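You operate a simulated robot arm through the tools that you are given. There is no shell and no other tool. Be economical: measure what you need, move in short steps, check, and stop when the job is done.

You run a simulated robot arm. Do the job below in one go: nothing can be reset, and whatever is moved stays where it is left.

JOB
Tie the mesh end down with both tie wires and the red hook tool.
Fine: shut the cradle clamp before twisting and open it after; the tool goes back in its holder. Set down upright: red hook tool. Where these are worked on the way, their far stop is far enough and under half their travel is too little: cradle clamp.

It is judged by the outcome, as a careful person would: the job done as asked, and still so three seconds after it is handed in. It fails if anything else is knocked over, pushed out of place, dropped, spilled or broken.

ROBOT AND FRAMES
A 7-joint arm with a four-finger gripper on a trunk, on a base that drives. Base frame: it is fixed to the floor where the robot stands at the start and does not move with it; the origin is under the middle of the robot, x ahead of it, y to its left, z up. Lengths are in mm, angles in rad, forces in N, time in s.
Its first joint turns from -1.204 to 3.002 rad. Places, roughly: black tie wire [900, 300, 1000]; cradle clamp [800, 100, 1000]; green tie wire [1000, 100, 1000]. Payload 3.67 kg.
The tool frame sits at the grasp point between the pads (the TCP): z along the fingers, y along the line on which they close. The tips reach 28 mm beyond it. The gripper opens to 112 mm. The gripper's body begins 73 mm behind the TCP.
Orientation is that of the tool frame in the base frame, as [roll, pitch, yaw] about the fixed x, y, z axes, in that order (R = Rz(yaw) Ry(pitch) Rx(roll)). With the fingers straight down and closing along the base's y, the tool's x points along the base's -x, its y along +y and its z along -z.

CONTROLS
- The arm moves only by the tool apply_moves. Its argument "moves" is a list of rows, each a list of 7 numbers: the shift along the base's x, y, z in units of 20 mm (1.0 is 20 mm), then the turn, a rotation vector about the base's x, y, z in units of 5 degrees (1.0 is 5 degrees), then the gripper command, from -1 (shut) to 1 (fully open), values between in proportion. In form: [[tx, ty, tz, wx, wy, wz, grip], ...]. A call has 1 to 20 rows; each row shifts and turns the commanded pose from where the row before left it. A call with a number of a shift or a turn outside -1 to 1 is refused whole. A row lasts 0.2 s, in which the tool goes at most 50 mm and 0.15 rad; a call with a longer step from one row to the next is refused whole, and so is a gripper value outside its range. Where a pose cannot be reached the arm comes as near as it can. A force on the tool above 90 N (or 10 N above the force at the start of the call, whichever is more), or a blocked arm, ends the call early, and 0.2 s more pass. The fingers move at their own pace and stop on an object; they squeeze with about 43 N. The grip force told is the motor's: it shows also when the fingers shut on nothing. Time passes only in rows, and 0.2 s behind the last, so rows that do not move let the fingers close. It gives the time, the measured TCP pose, the force on the tool (base axes), the opening and the grip force at its end, in the units of the frame above (readings bear some noise), with the torque about the TCP (base axes, N m) and any sound that the robot's microphone picked up.
- Cameras (640 x 400 px; columns grow to the right, rows downward): "scene" is now at [143.3, 37.2, 1662.8]; the picture's right is [0.25, -0.97, -0.00], its down [-0.46, -0.12, -0.88] and it looks along [0.85, 0.22, -0.47] (base axes); focal length 256 px, centre (320, 200). "wrist" rides on the gripper at [60, -18, -104] in the tool frame; the picture's right is [0.29, 0.96, 0.00], its down [-0.80, 0.24, -0.55] and it looks along [-0.53, 0.16, 0.83] (tool axes); focal length 234 px, centre (320, 200). There is no depth. A picture from a camera that has moved, and an enlarged one, comes with that camera's place and axes in the base frame and with its lens. The place of the scene camera against the robot may be out by one fixed shift of up to 25 mm in any direction.
- capture(camera): a new picture of that camera. It takes no simulated time.
- move_column(by): slides the trunk up (or, below 0, down) by that many mm; the arm and the scene camera ride with it, the base frame stays. It gives what a move gives, with no picture.
- steer(legs): drives the robot by 1 to 6 legs, each [ahead, turn to the left] in mm and rad, along the robot's own axes; the way and the turn of a leg run together, so that a leg with both is an arc; at most 1500 mm and 3.142 rad a leg. The arm and the cameras ride along, it lands a little off, and it stops where it bumps. It gives what a move gives.
- pan_tilt(pan, tilt): turns the head with the scene camera to pan (to the left, within 1.501 rad either way) and tilt (down, from -0.506 to 1.204), counted from straight ahead of the robot. It gives what a move gives.
- close_up(camera, box): a new picture of the part [left, top, right, bottom] of that camera's present view, enlarged. It takes no simulated time.
- finish_job(): hands the job in; it is judged then, once.

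Work in short steps. Places have to be worked out from the pictures, the camera data and where the tool is seen: move nearer, look again, correct. Check each grasp and each placing, and mend what went wrong. You have 120 turns and 82 pictures in all, those below and enlarged ones among them. Open the gripper and draw the arm clear of the work before you hand the job in, unless the task says otherwise; then end with one line.

The tools are called after "Emit:" as name(argument=value, ...) on one line, values as JSON. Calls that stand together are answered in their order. apply_moves: Moves the arm, as the interface text tells. Its arguments: {"type":"object","properties":{"moves":{"type":"array","items":{"type":"array","items":{"type":"number"}}}},"required":["moves"]} The other tools are called the same way: move_column (by) slides the trunk up or down; steer (legs) drives the base; pan_tilt (pan, tilt) turns the head that bears the scene camera; capture (camera) takes a picture; close_up (camera, box) takes an enlarged picture of a part of a camera's view; finish_job () hands the job in.

At the start:

```text
t: 0.0
ee_pos: [609.2, 18.7, 1424.2]
ee_rot: [-3.14, 0.0, 3.141]
ft_force: [0.6, 0.3, -0.2]
moment: [-0.04, 0.02, -0.03]
finger_gap: 112.3
grip_force: 0.0
trunk travel left (down, up): [-775.0, 65.0]
robot x, y, heading: [0.3, -0.8, 0.003]
head pan, tilt: [0.251, 0.49]
```

scene: 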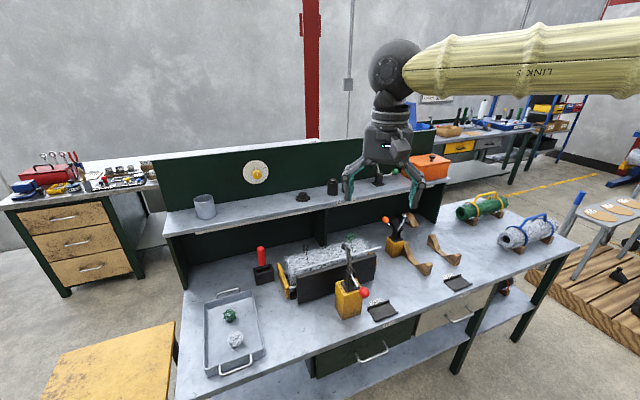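
wrist: 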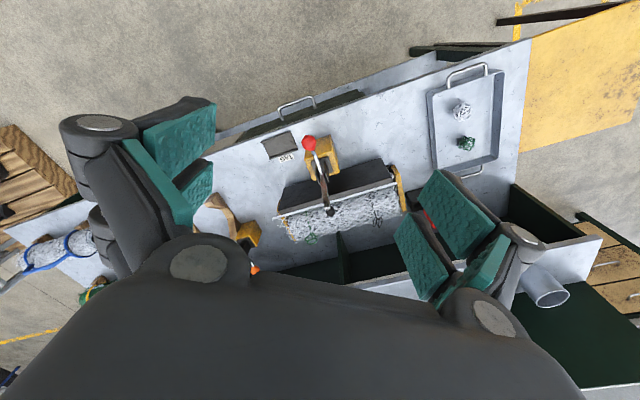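

The bench shows a cradle with mesh, a clamp with red knob, and a red-handled tool in a holder on the left. I'll zoom in on the key area.

Emit:
close_up(camera="scene", box=[230, 210, 430, 335])

Emit:
close_up(camera="wrist", box=[230, 110, 430, 260])

```text
3.20 times, centred on (330, 272) of scene
camera zoom: at [143.3, 37.2, 1662.8], right [0.25, -0.97, 0.0], down [-0.46, -0.12, -0.88], along [0.85, 0.22, -0.47], focal length 820 px, centre (288, -32)
```

zoom: 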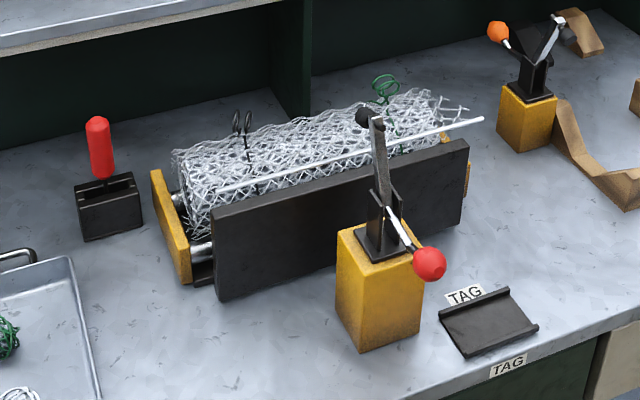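

```text
2.67 times, centred on (330, 185) of wrist
camera zoom: at [551.2, 2.0, 1527.7], right [-0.29, 0.96, 0.0], down [0.8, 0.24, 0.55], along [0.53, 0.16, -0.83], focal length 624 px, centre (293, 240)
```

zoom: 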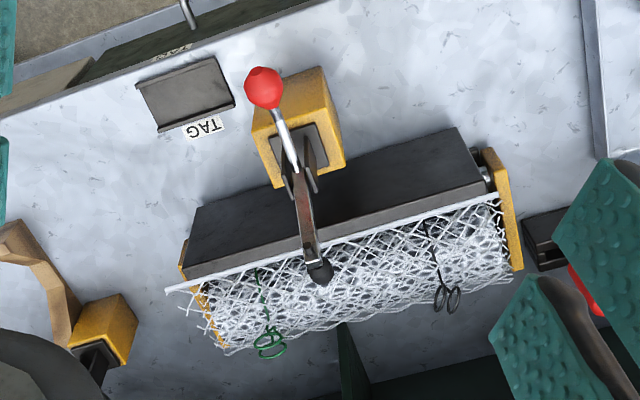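

The bench is rotated about 0.6 rad to my left, and the black wire triangulates to around [930,301,980]. That is near the reach limit, so I'll turn to face the bench and drive a bit closer.

Emit:
steer(legs=[[0, 0.6], [130, 0]])

Emit:
pan_tilt(pan=0.0, tilt=0.75)

Emit:
capture(camera="scene")

Emit:
capture(camera="wrist")

```text
t: 2.9
ee_pos: [603.3, 428.4, 1423.3]
ee_rot: [-3.141, 0.001, -2.548]
ft_force: [1.7, 0.6, 0.0]
moment: [0.0, 0.02, 0.03]
finger_gap: 112.0
grip_force: 0.2
trunk travel left (down, up): [-775.0, 65.0]
robot x, y, heading: [108.1, 72.0, 0.593]
head pan, tilt: [0.251, 0.49]
```

```text
t: 3.7
ee_pos: [603.7, 429.0, 1423.8]
ee_rot: [-3.141, 0.0, -2.549]
ft_force: [0.5, 0.0, -0.5]
moment: [-0.02, -0.03, 0.01]
finger_gap: 112.1
grip_force: 0.0
trunk travel left (down, up): [-775.0, 65.0]
robot x, y, heading: [105.7, 74.4, 0.592]
head pan, tilt: [0.0, 0.75]
```

```text
77 pictures are left
camera scene: at [222.7, 161.7, 1640.1], right [0.56, -0.83, 0.0], down [-0.56, -0.38, -0.73], along [0.61, 0.41, -0.68], focal length 256 px, centre (320, 200)
```

scene: 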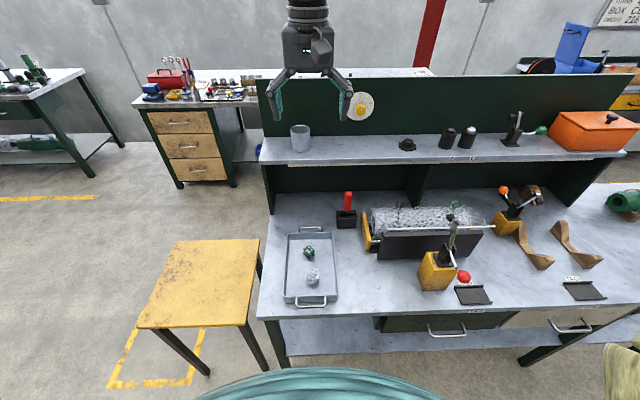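

```text
76 pictures are left
camera wrist: at [564.3, 382.3, 1527.8], right [-0.77, 0.63, 0.0], down [0.53, 0.64, 0.55], along [0.35, 0.43, -0.83], focal length 234 px, centre (320, 200)
```

wrist: 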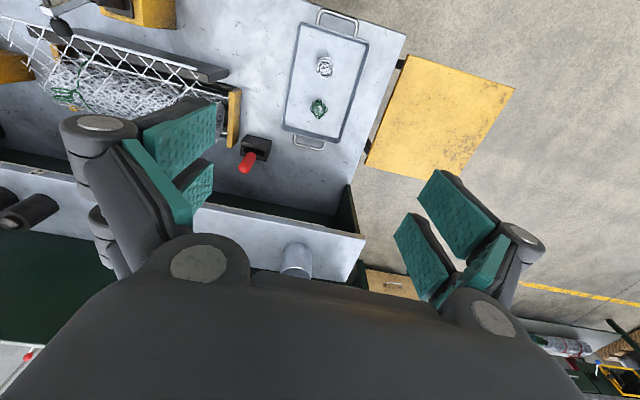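

Heading is now aligned with the bench. I'll move the gripper over the clamp area to look closely with the wrist camera.

Emit:
apply_moves(moves=[[0.33, -0.93, -0.5, 0, 0, 0, 1], [0.33, -0.93, -0.5, 0, 0, 0, 1], [0.33, -0.93, -0.5, 0, 0, 0, 1], [0.33, -0.93, -0.5, 0, 0, 0, 1], [0.33, -0.93, -0.5, 0, 0, 0, 1], [0.33, -0.93, -0.5, 0, 0, 0, 1], [0.33, -0.93, -0.5, 0, 0, 0, 1], [0.33, -0.93, -0.5, 0, 0, 0, 1], [0.33, -0.93, -0.5, 0, 0, 0, 1], [0.33, -0.93, -0.5, 0, 0, 0, 1], [0.33, -0.93, -0.5, 0, 0, 0, 1], [0.33, -0.93, -0.5, 0, 0, 0, 1], [0.33, -0.93, -0.5, 0, 0, 0, 1], [0.33, -0.93, -0.5, 0, 0, 0, 1], [0.33, -0.93, -0.5, 0, 0, 0, 1], [0.33, -0.93, -0.5, 0, 0, 0, 1], [0.33, -0.93, -0.5, 0, 0, 0, 1], [0.33, -0.93, -0.5, 0, 0, 0, 1], [0.33, -0.93, -0.5, 0, 0, 0, 1], [0.33, -0.93, -0.5, 0, 0, 0, 1]])

Emit:
capture(camera="wrist")

Emit:
close_up(camera="scene", box=[320, 170, 520, 310])

```text
t: 7.9
ee_pos: [737.1, 56.2, 1223.9]
ee_rot: [3.14, 0.002, -2.548]
ft_force: [-0.7, -0.6, -0.4]
moment: [0.03, 0.02, 0.01]
finger_gap: 112.0
grip_force: 0.0
trunk travel left (down, up): [-775.0, 65.0]
robot x, y, heading: [111.5, 73.6, 0.599]
head pan, tilt: [0.0, 0.75]
```

```text
75 pictures are left
camera wrist: at [698.8, 10.4, 1327.8], right [-0.77, 0.63, 0.0], down [0.53, 0.64, 0.55], along [0.35, 0.43, -0.83], focal length 234 px, centre (320, 200)
```

wrist: 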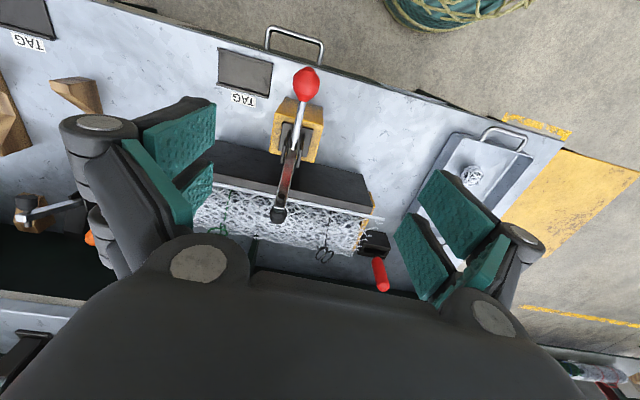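

```text
2.86 times, centred on (420, 240) of scene
camera zoom: at [223.9, 160.0, 1640.1], right [0.56, -0.83, 0.0], down [-0.57, -0.38, -0.73], along [0.61, 0.41, -0.68], focal length 732 px, centre (34, 86)
```

zoom: 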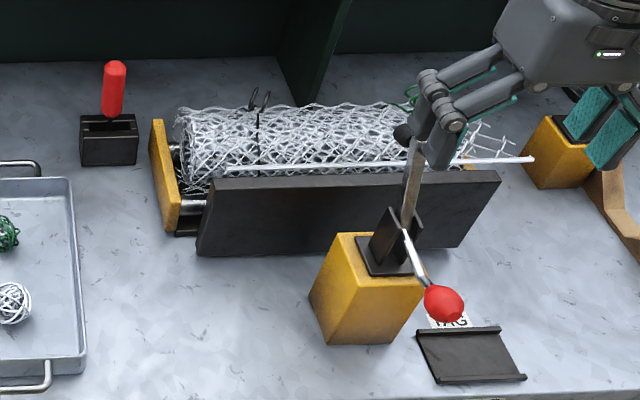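

Zooming in on the clamp from the wrist for precise geometry.

Emit:
close_up(camera="wrist", box=[190, 50, 400, 280])

Emit:
close_up(camera="scene", box=[410, 200, 490, 300])

```text
1.74 times, centred on (295, 165) of wrist
camera zoom: at [698.8, 10.4, 1327.8], right [-0.77, 0.63, 0.0], down [0.53, 0.64, 0.55], along [0.35, 0.43, -0.83], focal length 407 px, centre (364, 261)
```

zoom: 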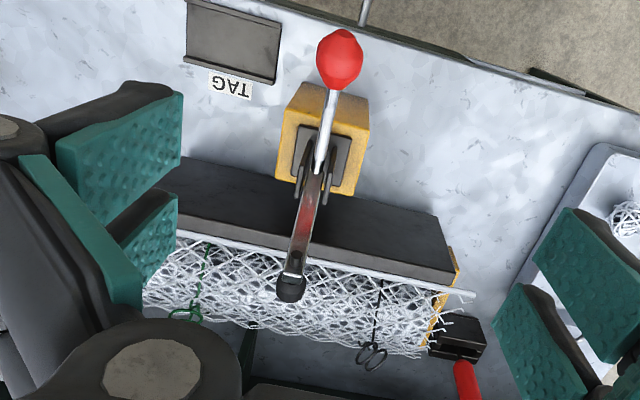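

```text
4.00 times, centred on (450, 250) of scene
camera zoom: at [223.9, 160.0, 1640.1], right [0.56, -0.83, 0.0], down [-0.57, -0.38, -0.73], along [0.61, 0.41, -0.68], focal length 1025 px, centre (-200, 0)
```

zoom: 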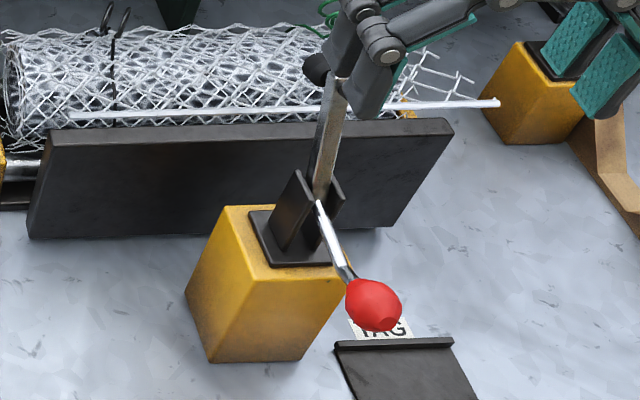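

From the two wrist views, the ball is at about U=625, V=-387, z=1018 (U and V are bench-aligned axes). The pivot is near U≈708, z≈1008, and the arm tip is raised at U≈789, z≈1072, so the clamp is open. I'll go above the ball and check.

Emit:
apply_moves(moves=[[-0.02, -0.27, -1, 0, 0, 0, 1], [-0.02, -0.27, -1, 0, 0, 0, 1], [-0.02, -0.27, -1, 0, 0, 0, 1], [-0.02, -0.27, -1, 0, 0, 0, 1], [-0.02, -0.27, -1, 0, 0, 0, 1], [0, 0, -1, 0, 0, 0, 1]])

Emit:
capture(camera="wrist")

Emit:
close_up(camera="scene", box=[370, 180, 530, 300])

```text
t: 9.3
ee_pos: [734.5, 29.1, 1104.1]
ee_rot: [3.14, 0.001, -2.547]
ft_force: [0.6, 0.6, -0.1]
moment: [0.01, 0.02, -0.02]
finger_gap: 112.0
grip_force: 0.1
trunk travel left (down, up): [-775.0, 65.0]
robot x, y, heading: [104.3, 71.0, 0.592]
head pan, tilt: [0.0, 0.75]
```

```text
71 pictures are left
camera wrist: at [695.7, -17.3, 1207.7], right [-0.77, 0.63, 0.0], down [0.53, 0.64, 0.55], along [0.35, 0.43, -0.83], focal length 234 px, centre (320, 200)
```

wrist: 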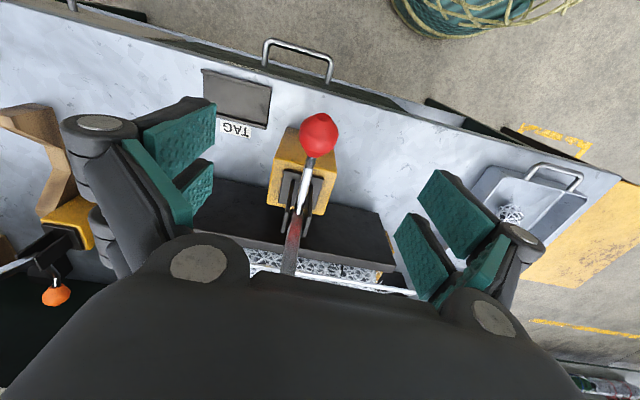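

```text
3.33 times, centred on (450, 240) of scene
camera zoom: at [224.0, 161.7, 1640.0], right [0.56, -0.83, 0.0], down [-0.57, -0.38, -0.73], along [0.61, 0.41, -0.68], focal length 854 px, centre (-113, 67)
```

zoom: 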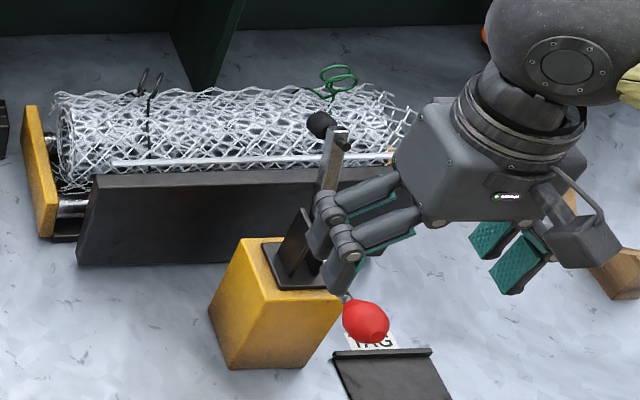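

The ball is confirmed right under the TCP. I'll descend to it and close.

Emit:
apply_moves(moves=[[0, 0, -1, 0, 0, 0, 1], [0, 0, -1, 0, 0, 0, 1], [0, 0, -1, 0, 0, 0, 1], [0, 0, -1, 0, 0, 0, 1], [0, 0, -0.25, 0, 0, 0, 1], [0, 0, 0, 0, 0, 0, -1], [0, 0, 0, 0, 0, 0, -1], [0, 0, 0, 0, 0, 0, -1]])

Emit:
capture(camera="wrist")

```text
t: 11.1
ee_pos: [736.1, 29.4, 1019.4]
ee_rot: [3.14, 0.0, -2.547]
ft_force: [8.5, -1.7, 1.7]
moment: [0.16, -0.18, -0.02]
finger_gap: 29.8
grip_force: 44.4
trunk travel left (down, up): [-775.0, 65.0]
robot x, y, heading: [108.0, 74.5, 0.598]
head pan, tilt: [0.0, 0.75]
```

```text
69 pictures are left
camera wrist: at [697.2, -17.1, 1123.5], right [-0.77, 0.63, 0.0], down [0.53, 0.64, 0.55], along [0.35, 0.43, -0.83], focal length 234 px, centre (320, 200)
```

wrist: 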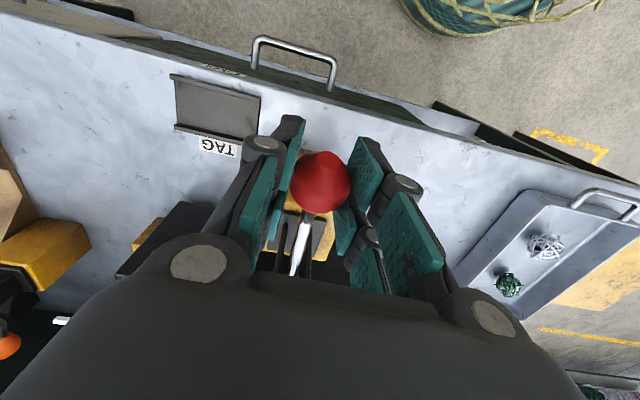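

The ball is gripped (gap 29.8). I'll lift it about 20° along the arc around the pivot and read the force.

Emit:
apply_moves(moves=[[0.04, 0.03, 0.49, 0, 0, 0, -1], [0.1, 0.07, 0.47, 0, 0, 0, -1], [0.16, 0.11, 0.44, 0, 0, 0, -1], [0, 0, 0, 0, 0, 0, -1]])

Emit:
close_up(camera="scene", box=[370, 180, 530, 300])

```text
t: 12.1
ee_pos: [740.5, 31.9, 1046.0]
ee_rot: [3.141, 0.0, -2.548]
ft_force: [-9.0, -13.5, -12.9]
moment: [-0.83, 0.95, -0.02]
finger_gap: 29.9
grip_force: 45.2
trunk travel left (down, up): [-775.0, 65.0]
robot x, y, heading: [106.2, 73.7, 0.592]
head pan, tilt: [0.0, 0.75]
```

```text
3.33 times, centred on (450, 240) of scene
camera zoom: at [223.7, 159.5, 1640.1], right [0.56, -0.83, 0.0], down [-0.57, -0.38, -0.73], along [0.61, 0.41, -0.68], focal length 854 px, centre (-113, 67)
```

zoom: 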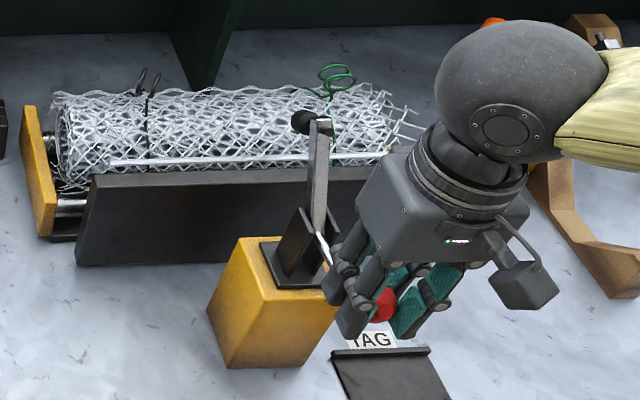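

The arm tip comes down as I lift. The force shows a slight inward bias, so I'll continue with a bit less forward motion.

Emit:
apply_moves(moves=[[0.1, 0.07, 0.45, 0, 0, 0, -1], [0.16, 0.11, 0.42, 0, 0, 0, -1], [0.22, 0.15, 0.38, 0, 0, 0, -1], [0, 0, 0, 0, 0, 0, -1]])

Emit:
close_up(camera="scene", box=[370, 180, 530, 300])

```text
t: 13.1
ee_pos: [748.8, 38.7, 1071.3]
ee_rot: [3.14, 0.001, -2.548]
ft_force: [-20.7, -15.3, -1.9]
moment: [-0.84, 1.36, 0.0]
finger_gap: 30.0
grip_force: 45.2
trunk travel left (down, up): [-775.0, 65.0]
robot x, y, heading: [106.9, 72.6, 0.595]
head pan, tilt: [0.0, 0.75]
```

```text
3.33 times, centred on (450, 240) of scene
camera zoom: at [221.0, 159.5, 1640.4], right [0.56, -0.83, 0.0], down [-0.56, -0.38, -0.73], along [0.61, 0.41, -0.68], focal length 854 px, centre (-113, 67)
```

zoom: 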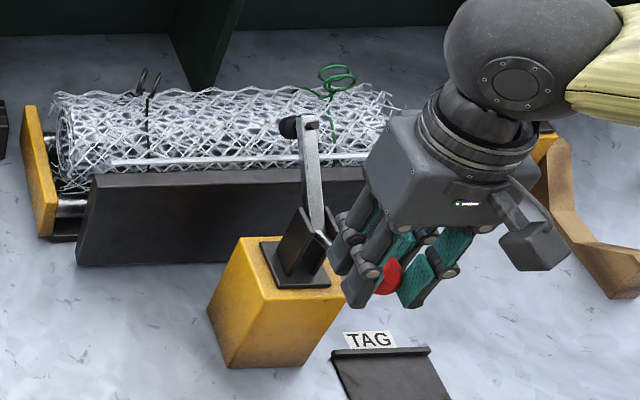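

The clamp arm is dropping. The force still pulls back along -U, so I'll continue more vertically.

Emit:
apply_moves(moves=[[-0.04, -0.03, 0.45, 0, 0, 0, -1], [0.14, 0.09, 0.42, 0, 0, 0, -1], [0.22, 0.15, 0.38, 0, 0, 0, -1], [0, 0, 0, 0, 0, 0, -1]])

Emit:
close_up(camera="scene", box=[370, 180, 530, 300])

```text
t: 14.1
ee_pos: [759.3, 45.5, 1094.1]
ee_rot: [3.139, -0.001, -2.548]
ft_force: [6.4, 26.3, -26.4]
moment: [0.31, 0.46, -0.02]
finger_gap: 30.7
grip_force: 45.5
trunk travel left (down, up): [-775.0, 65.0]
robot x, y, heading: [106.1, 72.9, 0.598]
head pan, tilt: [0.0, 0.75]
```

```text
3.33 times, centred on (450, 240) of scene
camera zoom: at [226.9, 164.9, 1639.5], right [0.56, -0.83, 0.0], down [-0.57, -0.38, -0.73], along [0.6, 0.41, -0.68], focal length 854 px, centre (-113, 67)
```

zoom: 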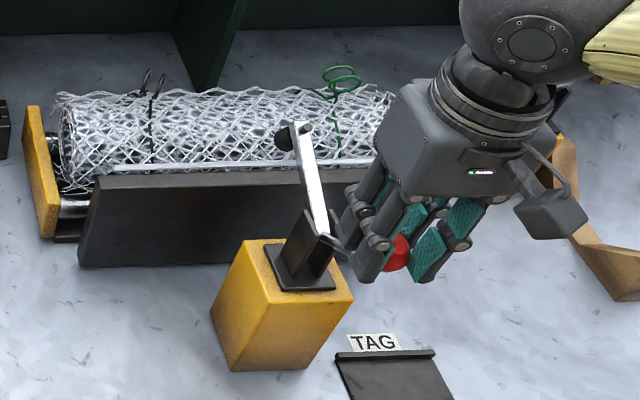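

Now the pull is radially inward, which puts the ball angle at about 122° around the pivot. I'll move mainly forward (+U).

Emit:
apply_moves(moves=[[0.35, 0.23, -0.1, 0, 0, 0, -1], [0.35, 0.23, 0.0, 0, 0, 0, -1], [0.3, 0.2, 0.05, 0, 0, 0, -1], [0, 0, 0, 0, 0, 0, -1]])

Emit:
close_up(camera="scene", box=[370, 180, 530, 300])

```text
t: 15.1
ee_pos: [774.9, 58.8, 1097.0]
ee_rot: [3.141, 0.006, -2.546]
ft_force: [-1.8, -11.3, 30.1]
moment: [-0.05, -0.17, 0.1]
finger_gap: 31.3
grip_force: 45.0
trunk travel left (down, up): [-775.0, 65.0]
robot x, y, heading: [111.3, 71.8, 0.592]
head pan, tilt: [0.0, 0.75]
```

```text
3.33 times, centred on (450, 240) of scene
camera zoom: at [220.5, 160.6, 1640.4], right [0.56, -0.83, 0.0], down [-0.56, -0.38, -0.73], along [0.61, 0.41, -0.68], focal length 854 px, centre (-113, 67)
```

zoom: 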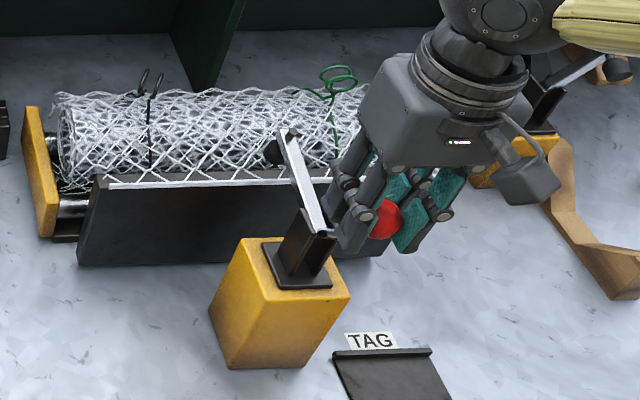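

The clamp arm is pressing the rod down towards the plate. Continuing on with a slightly higher arc.

Emit:
apply_moves(moves=[[0.2, 0.13, 0.25, 0, 0, 0, -1], [0.3, 0.2, 0.15, 0, 0, 0, -1], [0.3, 0.2, 0.05, 0, 0, 0, -1], [0, 0, 0, 0, 0, 0, -1]])

Emit:
close_up(camera="scene", box=[370, 180, 530, 300])

```text
t: 16.1
ee_pos: [790.9, 69.9, 1104.9]
ee_rot: [3.14, 0.002, -2.547]
ft_force: [-11.3, -3.4, 2.6]
moment: [-0.66, 1.26, -0.11]
finger_gap: 31.6
grip_force: 44.8
trunk travel left (down, up): [-775.0, 65.0]
robot x, y, heading: [107.5, 70.3, 0.59]
head pan, tilt: [0.0, 0.75]
```

```text
3.33 times, centred on (450, 240) of scene
camera zoom: at [221.8, 161.3, 1640.2], right [0.56, -0.83, 0.0], down [-0.56, -0.38, -0.73], along [0.61, 0.41, -0.68], focal length 854 px, centre (-113, 67)
```

zoom: 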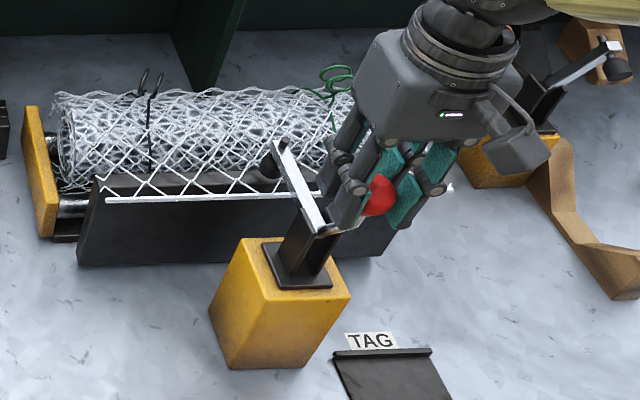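

The mesh's free end is being pulled over the plate, and the force is low. Continuing to the far stop.

Emit:
apply_moves(moves=[[0.3, 0.2, 0.0, 0, 0, 0, -1], [0.3, 0.2, -0.05, 0, 0, 0, -1], [0.3, 0.2, -0.1, 0, 0, 0, -1], [0, 0, 0, 0, 0, 0, -1]])

Emit:
close_up(camera="scene", box=[370, 180, 530, 300])

```text
t: 17.1
ee_pos: [807.1, 79.5, 1103.7]
ee_rot: [3.141, 0.001, -2.548]
ft_force: [-30.7, -8.6, 6.4]
moment: [-0.11, 0.54, -0.22]
finger_gap: 31.2
grip_force: 44.6
trunk travel left (down, up): [-775.0, 65.0]
robot x, y, heading: [109.4, 72.9, 0.594]
head pan, tilt: [0.0, 0.75]
```

```text
3.33 times, centred on (450, 240) of scene
camera zoom: at [218.6, 160.7, 1640.4], right [0.56, -0.83, 0.0], down [-0.56, -0.38, -0.73], along [0.61, 0.41, -0.68], focal length 854 px, centre (-113, 67)
```

zoom: 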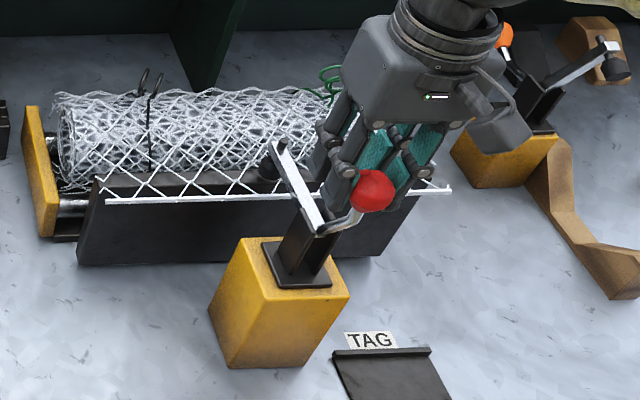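

The clamp arm hasn't moved since the last frame and the ball slips in the grip under a 30 N pushback, so the far stop is reached. I'll release and rise straight up.

Emit:
apply_moves(moves=[[0, 0, 0, 0, 0, 0, 0.2], [0, 0, 0, 0, 0, 0, 0.2], [0, 0, 1, 0, 0, 0, 0.2], [0, 0, 1, 0, 0, 0, 0.2], [0, 0, 1, 0, 0, 0, 0.2], [0, 0, 1, 0, 0, 0, 0.2], [0, 0, 1, 0, 0, 0, 0.2], [0, 0, 1, 0, 0, 0, 0.2], [-0.5, -0.4, 0.5, 0, 0, 0, 0.2], [-0.5, -0.4, 0.5, 0, 0, 0, 0.2], [-0.5, -0.4, 0.5, 0, 0, 0, 0.2], [-0.5, -0.4, 0.5, 0, 0, 0, 0.2]])

Emit:
close_up(camera="scene", box=[330, 180, 510, 300])

Emit:
capture(camera="wrist")

```text
t: 19.7
ee_pos: [767.0, 47.3, 1264.2]
ee_rot: [3.141, -0.001, -2.547]
ft_force: [0.3, 0.2, 0.0]
moment: [0.0, 0.01, -0.02]
finger_gap: 67.3
grip_force: 0.1
trunk travel left (down, up): [-775.0, 65.0]
robot x, y, heading: [112.3, 73.4, 0.592]
head pan, tilt: [0.0, 0.75]
```

```text
3.33 times, centred on (420, 240) of scene
camera zoom: at [222.9, 161.1, 1640.1], right [0.56, -0.83, 0.0], down [-0.57, -0.38, -0.73], along [0.61, 0.41, -0.68], focal length 854 px, centre (-13, 67)
```

zoom: 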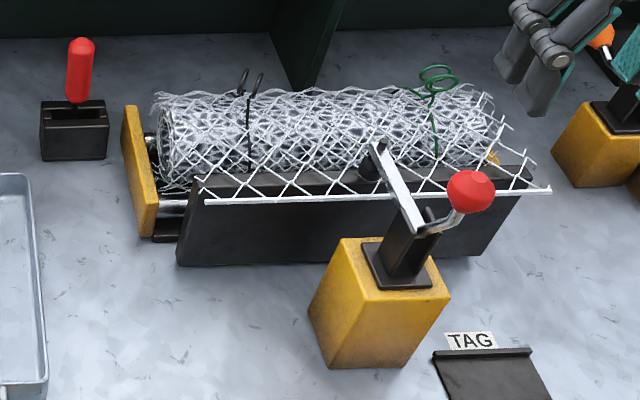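

```text
61 pictures are left
camera wrist: at [728.1, 1.2, 1367.7], right [-0.77, 0.63, 0.0], down [0.53, 0.64, 0.55], along [0.35, 0.43, -0.83], focal length 234 px, centre (320, 200)
```

wrist: 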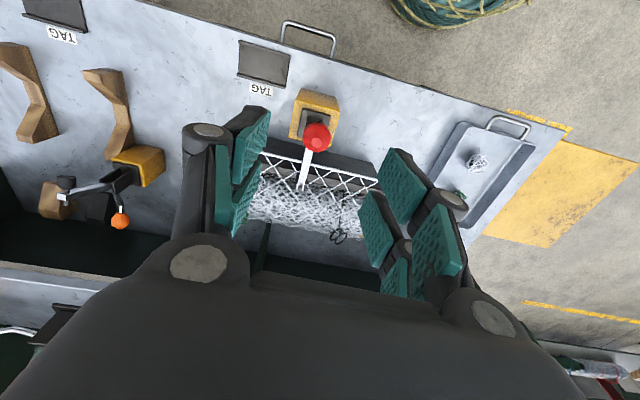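

The clamp is closed and holding. Next I'll go near the red tool's holder and look.

Emit:
apply_moves(moves=[[-0.18, 0.94, -0.1, 0, 0, 0, 1], [-0.18, 0.94, -0.1, 0, 0, 0, 1], [-0.18, 0.94, -0.1, 0, 0, 0, 1], [-0.18, 0.94, -0.1, 0, 0, 0, 1], [-0.18, 0.94, -0.1, 0, 0, 0, 1], [-0.18, 0.94, -0.1, 0, 0, 0, 1], [-0.18, 0.94, -0.1, 0, 0, 0, 1], [-0.18, 0.94, -0.1, 0, 0, 0, 1], [-0.18, 0.94, -0.1, 0, 0, 0, 1], [-0.18, 0.94, -0.1, 0, 0, 0, 1], [-0.18, 0.94, -0.1, 0, 0, 0, 1], [-0.18, 0.94, -0.1, 0, 0, 0, 1], [-0.18, 0.94, -0.1, 0, 0, 0, 1], [-0.18, 0.94, -0.1, 0, 0, 0, 1], [-0.18, 0.94, -0.1, 0, 0, 0, 1], [-0.18, 0.94, -0.1, 0, 0, 0, 1], [-0.18, 0.94, -0.1, 0, 0, 0, 1]])

Emit:
capture(camera="wrist")

Emit:
close_up(camera="scene", box=[310, 170, 430, 260])

```text
t: 23.3
ee_pos: [709.7, 368.3, 1228.4]
ee_rot: [-3.141, 0.0, -2.55]
ft_force: [0.4, 0.3, 0.2]
moment: [-0.02, -0.01, -0.01]
finger_gap: 112.3
grip_force: 0.1
trunk travel left (down, up): [-775.0, 65.0]
robot x, y, heading: [109.0, 74.7, 0.593]
head pan, tilt: [0.0, 0.75]
```

```text
60 pictures are left
camera wrist: at [669.1, 322.0, 1332.1], right [-0.77, 0.63, 0.0], down [0.53, 0.64, 0.55], along [0.35, 0.43, -0.83], focal length 234 px, centre (320, 200)
```

wrist: 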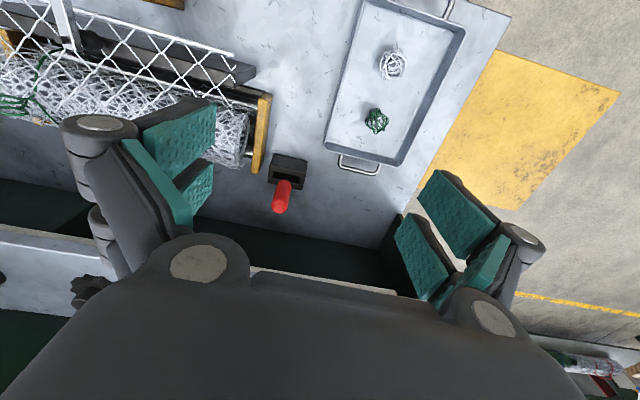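

```text
4.44 times, centred on (370, 215) of scene
camera zoom: at [223.3, 163.1, 1639.9], right [0.56, -0.83, 0.0], down [-0.57, -0.38, -0.73], along [0.61, 0.41, -0.68], focal length 1139 px, centre (98, 133)
```

zoom: 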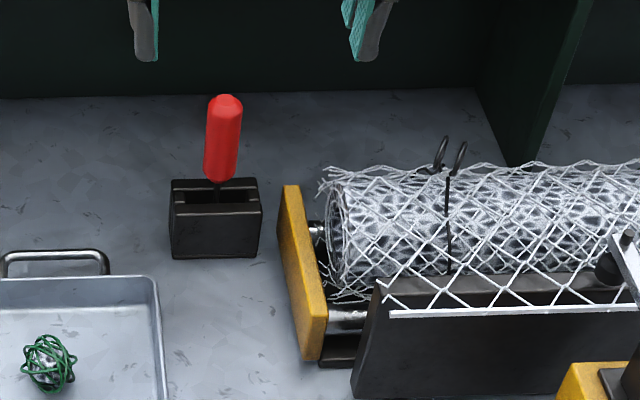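

The red handle top is at about U=987, V=-109, z=990, and both views agree. I'll move above it at z≈1120 and check.

Emit:
apply_moves(moves=[[0.85, 0.47, -0.5, 0, 0, 0, 1], [0.85, 0.47, -0.5, 0, 0, 0, 1], [0.85, 0.47, -0.5, 0, 0, 0, 1], [0.85, 0.47, -0.5, 0, 0, 0, 1], [0.85, 0.47, -0.5, 0, 0, 0, 1], [0.85, 0.47, -0.5, 0, 0, 0, 1], [0.85, 0.47, -0.5, 0, 0, 0, 1], [0.85, 0.47, -0.5, 0, 0, 0, 1], [0.85, 0.47, -0.5, 0, 0, 0, 1], [0.85, 0.47, -0.5, 0, 0, 0, 1]])

Emit:
capture(camera="wrist")

Emit:
close_up(camera="scene", box=[290, 110, 450, 250])

```text
t: 25.5
ee_pos: [879.5, 464.7, 1127.4]
ee_rot: [-3.141, -0.001, -2.549]
ft_force: [0.0, 0.3, -0.2]
moment: [0.0, 0.05, 0.01]
finger_gap: 112.1
grip_force: 0.1
trunk travel left (down, up): [-775.0, 65.0]
robot x, y, heading: [104.3, 71.2, 0.598]
head pan, tilt: [0.0, 0.75]
```

```text
58 pictures are left
camera wrist: at [840.5, 417.9, 1231.0], right [-0.77, 0.63, 0.0], down [0.53, 0.65, 0.55], along [0.35, 0.43, -0.83], focal length 234 px, centre (320, 200)
```

wrist: 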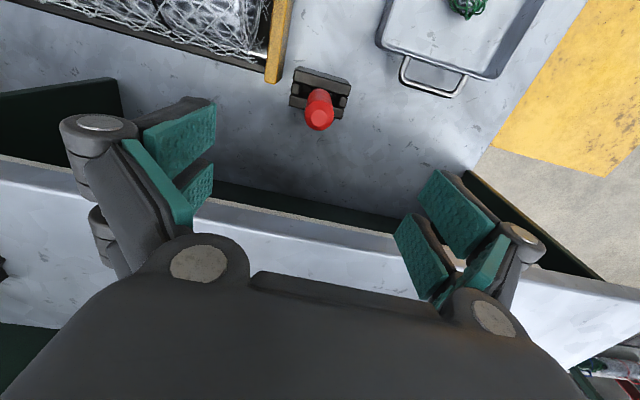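

```text
2.86 times, centred on (370, 180) of scene
camera zoom: at [224.3, 162.9, 1639.9], right [0.56, -0.83, 0.0], down [-0.57, -0.38, -0.73], along [0.61, 0.41, -0.68], focal length 732 px, centre (177, 257)
```

zoom: 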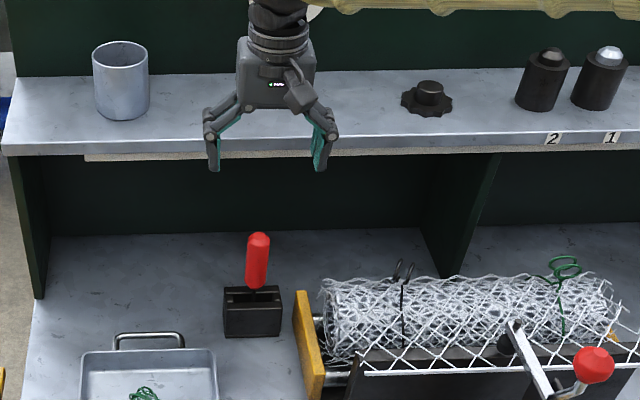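

The handle sits at about U≈990, V≈-108, with its top near z≈975–990. I'll descend with the fingers open and check before closing.

Emit:
apply_moves(moves=[[0, 0, -1, 0, 0, 0, 1], [0, 0, -1, 0, 0, 0, 1], [0, 0, -1, 0, 0, 0, 1], [0, 0, -1, 0, 0, 0, 1], [0, 0, -1, 0, 0, 0, 1], [0, 0, -1, 0, 0, 0, 1], [0, 0, -1, 0, 0, 0, 1], [0, 0, -1, 0, 0, 0, 1], [0, 0, -0.6, 0, 0, 0, 1]])

Emit:
capture(camera="wrist")

Emit:
close_up(camera="scene", box=[290, 150, 410, 250])

```text
t: 26.9
ee_pos: [880.3, 469.9, 1033.2]
ee_rot: [3.129, 0.031, -2.552]
ft_force: [-12.4, -4.8, 35.2]
moment: [0.75, -2.57, -0.24]
finger_gap: 112.2
grip_force: 0.0
trunk travel left (down, up): [-775.0, 65.0]
robot x, y, heading: [108.4, 70.5, 0.591]
head pan, tilt: [0.0, 0.75]
stopped in row 6: the force on the tool passed its limit at 106 N (the readings are from after the stop); the commanded pose is now the measured one
```

```text
56 pictures are left
camera wrist: at [839.8, 420.3, 1136.3], right [-0.77, 0.64, 0.0], down [0.52, 0.63, 0.58], along [0.37, 0.45, -0.81], focal length 234 px, centre (320, 200)
```

wrist: 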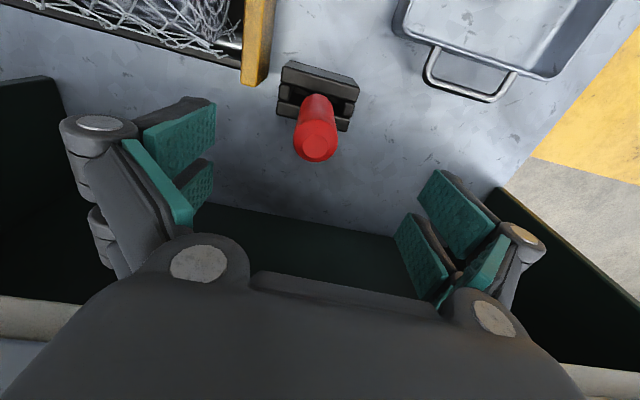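

```text
4.00 times, centred on (350, 200) of scene
camera zoom: at [219.6, 159.1, 1640.6], right [0.56, -0.83, 0.0], down [-0.56, -0.38, -0.73], along [0.61, 0.41, -0.68], focal length 1025 px, centre (200, 200)
```

zoom: 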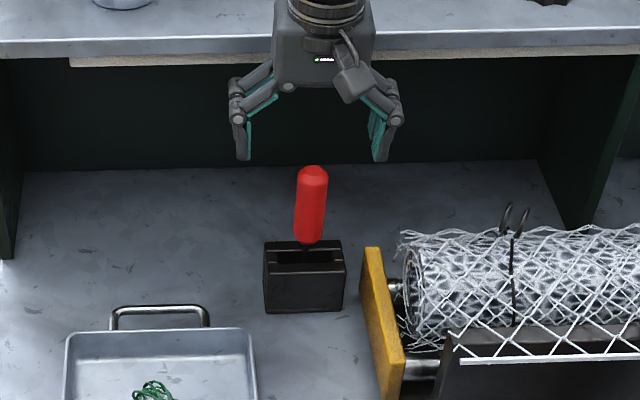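

The hand body touched the shelf front edge at about U≈1030, z≈1110, so a vertical approach doesn't fit. I'll back up, lean the hand about 15° back (fingers forward), then descend again.

Emit:
apply_moves(moves=[[0, 0, 1, 0, 0, 0, 1], [0, 0, 1, 0, 0, 0, 1], [0, 0, 1, 0, 0, 0, 1], [0, 0, 0, 0.3, -0.44, 0, 1], [0, 0, 0, 0.3, -0.44, 0, 1], [0, 0, 0, 0.3, -0.44, 0, 1], [0, 0, 0, 0.3, -0.44, 0, 1], [0.02, -0.2, 0, 0.3, -0.44, 0, 1]])

Emit:
capture(camera="scene")

```text
t: 28.7
ee_pos: [883.9, 466.1, 1085.7]
ee_rot: [3.129, 0.256, -2.552]
ft_force: [0.4, 1.3, 0.9]
moment: [0.0, 0.0, -0.01]
finger_gap: 112.0
grip_force: 0.1
trunk travel left (down, up): [-775.0, 65.0]
robot x, y, heading: [105.4, 71.7, 0.596]
head pan, tilt: [0.0, 0.75]
```

```text
54 pictures are left
camera scene: at [223.5, 161.3, 1640.0], right [0.56, -0.83, 0.0], down [-0.57, -0.38, -0.73], along [0.61, 0.41, -0.68], focal length 256 px, centre (320, 200)
```

scene: 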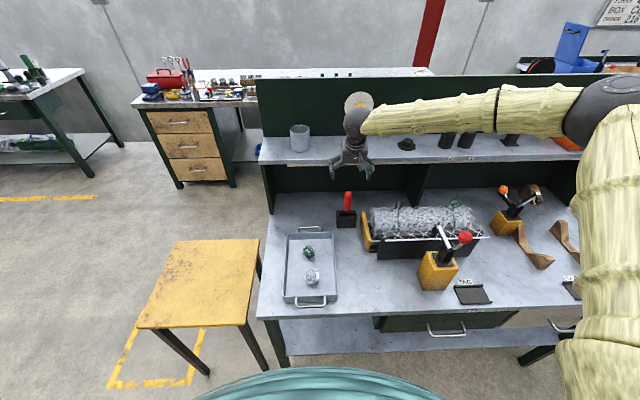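

Tilted about 15° and clear. I'll descend to the handle at z≈955.

Emit:
apply_moves(moves=[[-0.12, -0.08, -1, 0, 0, 0, 1], [0, 0, -1, 0, 0, 0, 1], [0, 0, -1, 0, 0, 0, 1], [0, 0, -1, 0, 0, 0, 1], [0, 0, -1, 0, 0, 0, 1], [0, 0, -1, 0, 0, 0, 1], [0, 0, -0.5, 0, 0, 0, 1]])

Emit:
capture(camera="wrist")

Emit:
close_up(camera="scene", box=[290, 150, 410, 250])

```text
t: 30.3
ee_pos: [881.0, 463.3, 956.9]
ee_rot: [3.13, 0.255, -2.554]
ft_force: [1.2, -0.6, 0.1]
moment: [-0.07, -0.01, 0.02]
finger_gap: 112.0
grip_force: 0.0
trunk travel left (down, up): [-775.0, 65.0]
robot x, y, heading: [114.3, 74.6, 0.591]
head pan, tilt: [0.0, 0.75]
```

```text
53 pictures are left
camera wrist: at [822.5, 403.0, 1041.5], right [-0.77, 0.64, -0.06], down [0.4, 0.55, 0.74], along [0.51, 0.54, -0.67], focal length 234 px, centre (320, 200)
```

wrist: 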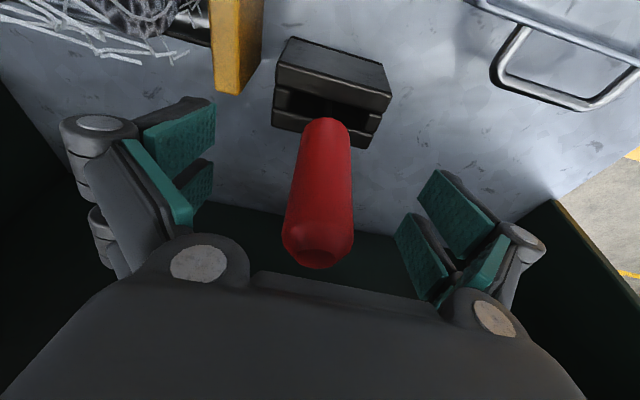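

```text
4.00 times, centred on (350, 200) of scene
camera zoom: at [223.6, 162.2, 1640.0], right [0.56, -0.83, 0.0], down [-0.57, -0.38, -0.73], along [0.61, 0.41, -0.68], focal length 1025 px, centre (200, 200)
```

zoom: 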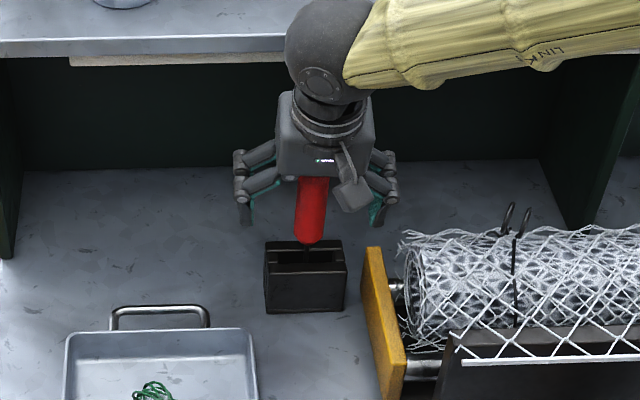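

The handle is centred between the pads at mid-height. Closing now, then I'll check the grip.

Emit:
apply_moves(moves=[[0, 0, 0, 0, 0, 0, -1], [0, 0, 0, 0, 0, 0, -1], [0, 0, 0, 0, 0, 0, -1], [0, 0, 0, 0, 0, 0, -1]])

Emit:
apply_moves(moves=[[0, 0, 0.5, 0, 0, 0, -1], [0, 0, 0.5, 0, 0, 0, -1], [0, 0, 1, 0, 0, 0, -1], [0, 0, 1, 0, 0, 0, -1], [0, 0, 1, 0, 0, 0, -1], [0, 0, 0, 0, 0, 0, -1]])

Emit:
capture(camera="wrist")

Emit:
close_up(camera="scene", box=[290, 150, 410, 250])

```text
t: 31.3
ee_pos: [880.3, 463.9, 957.2]
ee_rot: [3.132, 0.255, -2.553]
ft_force: [0.3, -0.2, -0.4]
moment: [0.0, -0.01, -0.02]
finger_gap: 28.7
grip_force: 42.5
trunk travel left (down, up): [-775.0, 65.0]
robot x, y, heading: [106.6, 73.7, 0.597]
head pan, tilt: [0.0, 0.75]
```

```text
t: 32.7
ee_pos: [880.0, 466.1, 1035.8]
ee_rot: [3.13, 0.253, -2.552]
ft_force: [0.3, 0.0, -1.3]
moment: [0.01, 0.0, 0.01]
finger_gap: 29.0
grip_force: 43.0
trunk travel left (down, up): [-775.0, 65.0]
robot x, y, heading: [109.4, 73.0, 0.59]
head pan, tilt: [0.0, 0.75]
```

```text
51 pictures are left
camera wrist: at [821.0, 404.5, 1120.7], right [-0.77, 0.64, -0.06], down [0.4, 0.55, 0.74], along [0.51, 0.54, -0.67], focal length 234 px, centre (320, 200)
```

wrist: 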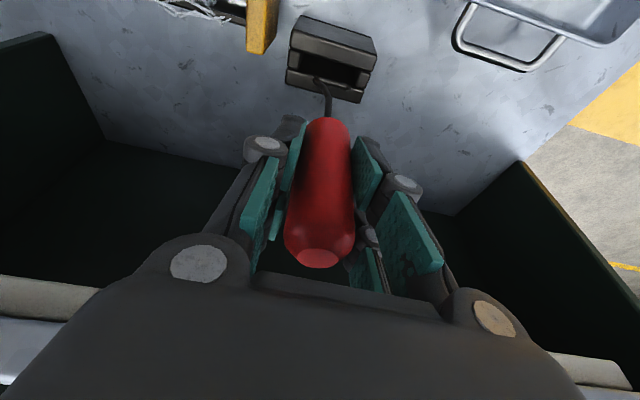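

```text
4.00 times, centred on (350, 200) of scene
camera zoom: at [224.0, 162.3, 1639.9], right [0.56, -0.83, 0.0], down [-0.57, -0.38, -0.73], along [0.61, 0.41, -0.68], focal length 1025 px, centre (200, 200)
```

zoom: 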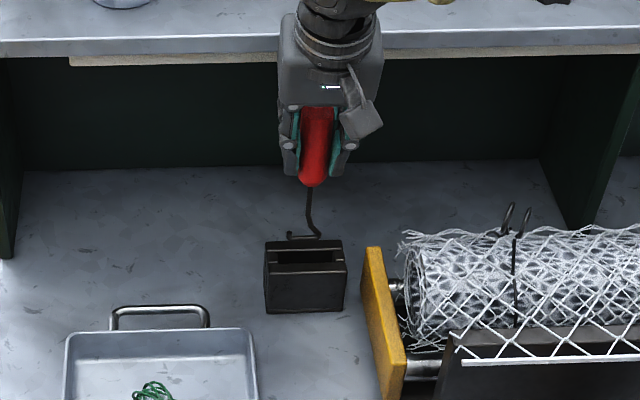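

The tool is lifted and gripped. I'll zoom in on the hook to learn its shape.

Emit:
close_up(camera="scene", box=[345, 185, 385, 212])

Emit:
close_up(camera="scene", box=[395, 190, 455, 235])

Emit:
close_up(camera="wrist", box=[270, 40, 390, 130])

```text
14.81 times, centred on (365, 198) of scene
camera zoom: at [224.0, 162.3, 1639.9], right [0.56, -0.83, 0.0], down [-0.57, -0.38, -0.73], along [0.61, 0.41, -0.68], focal length 3797 px, centre (-347, 222)
```

zoom: 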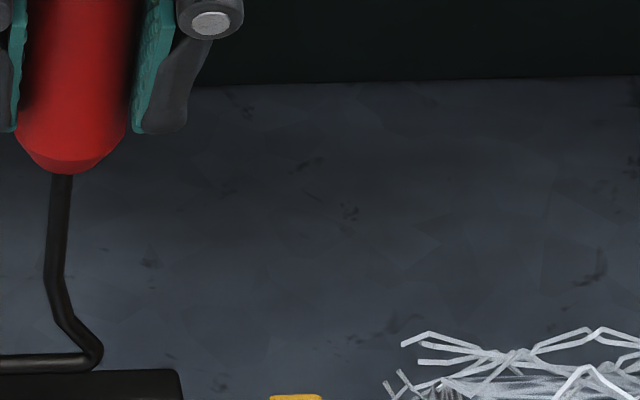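

```text
8.89 times, centred on (425, 212) of scene
camera zoom: at [224.0, 162.3, 1639.9], right [0.56, -0.83, 0.0], down [-0.57, -0.38, -0.73], along [0.61, 0.41, -0.68], focal length 2278 px, centre (-613, 89)
```

zoom: 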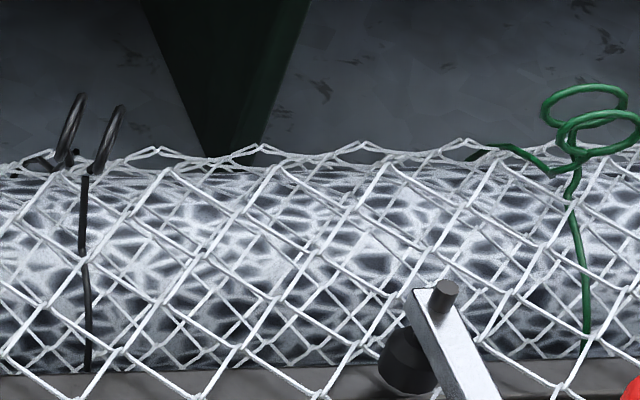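

```text
4.44 times, centred on (330, 85) of wrist
camera zoom: at [821.0, 404.5, 1120.7], right [-0.77, 0.64, -0.06], down [0.4, 0.55, 0.74], along [0.51, 0.54, -0.67], focal length 1041 px, centre (276, 711)
```

zoom: 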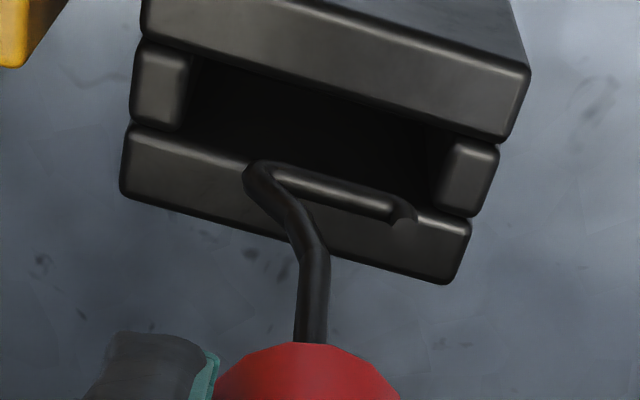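

The hook is a J: the shaft drops about 60 mm below the handle, and the foot extends about 20 mm towards +V with an upturned tip. I'll carry it up and over near the wire loops to inspect them from the wrist.

Emit:
apply_moves(moves=[[0, 0, 1, 0, 0, 0, -1], [0, 0, 1, 0, 0, 0, -1], [0, 0, 1, 0, 0, 0, -1], [0, 0, 1, 0, 0, 0, -1], [0, 0, 1, 0, 0, 0, -1], [-0.26, -0.9, 0.1, 0, 0, 0, -1], [-0.26, -0.9, 0.1, 0, 0, 0, -1], [-0.26, -0.9, 0.1, 0, 0, 0, -1], [-0.26, -0.9, 0.1, 0, 0, 0, -1], [-0.26, -0.9, 0.1, 0, 0, 0, -1], [-0.26, -0.9, 0.1, 0, 0, 0, -1], [-0.26, -0.9, 0.1, 0, 0, 0, -1], [0, 0, 0, 0, 0, 0, -1]])

Emit:
capture(camera="wrist")

```text
t: 35.5
ee_pos: [845.2, 338.5, 1149.7]
ee_rot: [3.13, 0.255, -2.553]
ft_force: [0.1, 0.1, -1.1]
moment: [-0.03, -0.04, 0.01]
finger_gap: 28.7
grip_force: 43.1
trunk travel left (down, up): [-775.0, 65.0]
robot x, y, heading: [109.2, 73.5, 0.596]
head pan, tilt: [0.0, 0.75]
```

```text
46 pictures are left
camera wrist: at [787.6, 277.7, 1235.1], right [-0.77, 0.64, -0.06], down [0.4, 0.55, 0.74], along [0.51, 0.54, -0.67], focal length 234 px, centre (320, 200)
```

wrist: 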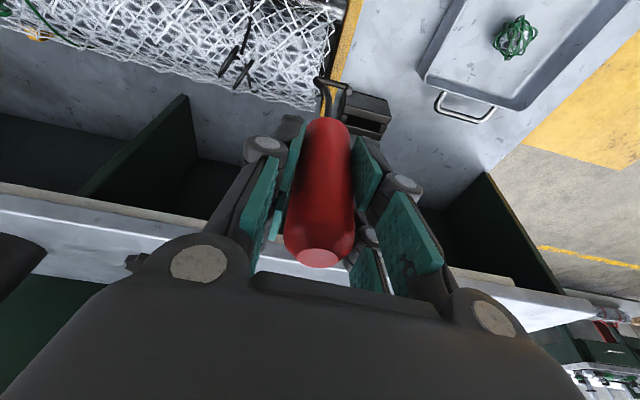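

The hook foot is visible at about 122 mm below the TCP, spanning V −12 to +15 from it. Zooming on the black loops.

Emit:
close_up(camera="wrist", box=[190, 0, 350, 110])

```text
3.64 times, centred on (270, 55) of wrist
camera zoom: at [787.6, 277.7, 1235.1], right [-0.77, 0.64, -0.06], down [0.4, 0.55, 0.74], along [0.51, 0.54, -0.67], focal length 852 px, centre (502, 727)
```

zoom: 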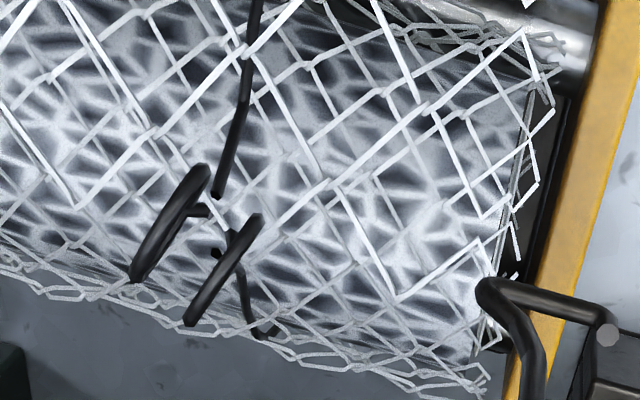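

The black rings stand in vertical planes, roughly coaxial along n=(0.5 U, 0.87 V), with midpoint about U=905, V=-277, z≈1012. I'll raise, rotate the tool -30° so the foot aligns with n, and move to the pre-insertion side.

Emit:
apply_moves(moves=[[0, 0, 0.7, 0, 0, 0, -1], [0, 0, 0.7, 0, 0, 0, -1], [0.52, -0.8, 0, 0, 0, -1, -1], [0.52, -0.8, 0, 0, 0, -1, -1], [0.52, -0.8, 0, 0, 0, -1, -1], [0.52, -0.8, 0, 0, 0, -1, -1], [0.52, -0.8, 0, 0, 0, -1, -1], [0.52, -0.8, 0, 0, 0, -1, -1], [0, 0, -0.7, 0, 0, 0, -1], [0, 0, 0, 0, 0, 0, -1]])

Emit:
capture(camera="wrist")

Emit:
close_up(camera="scene", box=[370, 150, 490, 240])

```text
t: 37.7
ee_pos: [907.2, 241.9, 1164.8]
ee_rot: [3.132, 0.255, -3.078]
ft_force: [0.3, 0.5, -1.1]
moment: [-0.01, -0.04, 0.0]
finger_gap: 28.7
grip_force: 43.9
trunk travel left (down, up): [-775.0, 65.0]
robot x, y, heading: [105.8, 73.3, 0.593]
head pan, tilt: [0.0, 0.75]
```

```text
44 pictures are left
camera wrist: at [825.6, 218.8, 1250.8], right [-0.34, 0.94, -0.06], down [0.61, 0.27, 0.74], along [0.71, 0.21, -0.67], focal length 234 px, centre (320, 200)
```

wrist: 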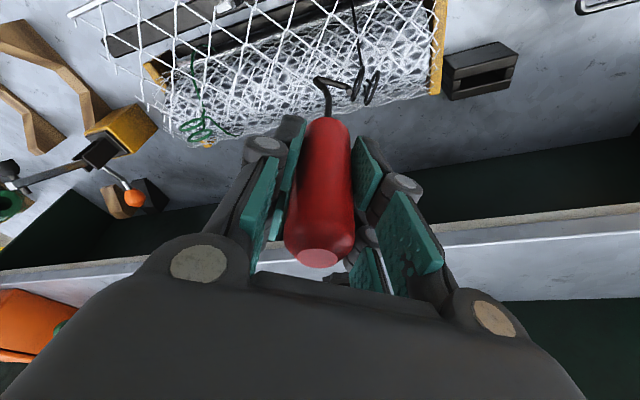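

```text
4.44 times, centred on (430, 195) of scene
camera zoom: at [223.2, 161.2, 1640.1], right [0.56, -0.83, 0.0], down [-0.57, -0.38, -0.73], along [0.61, 0.41, -0.68], focal length 1139 px, centre (-169, 222)
```

zoom: 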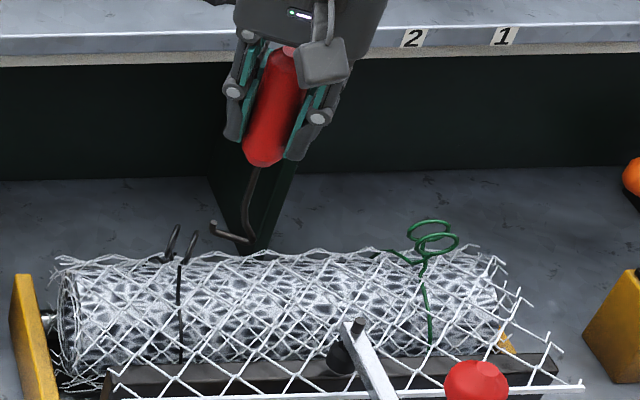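

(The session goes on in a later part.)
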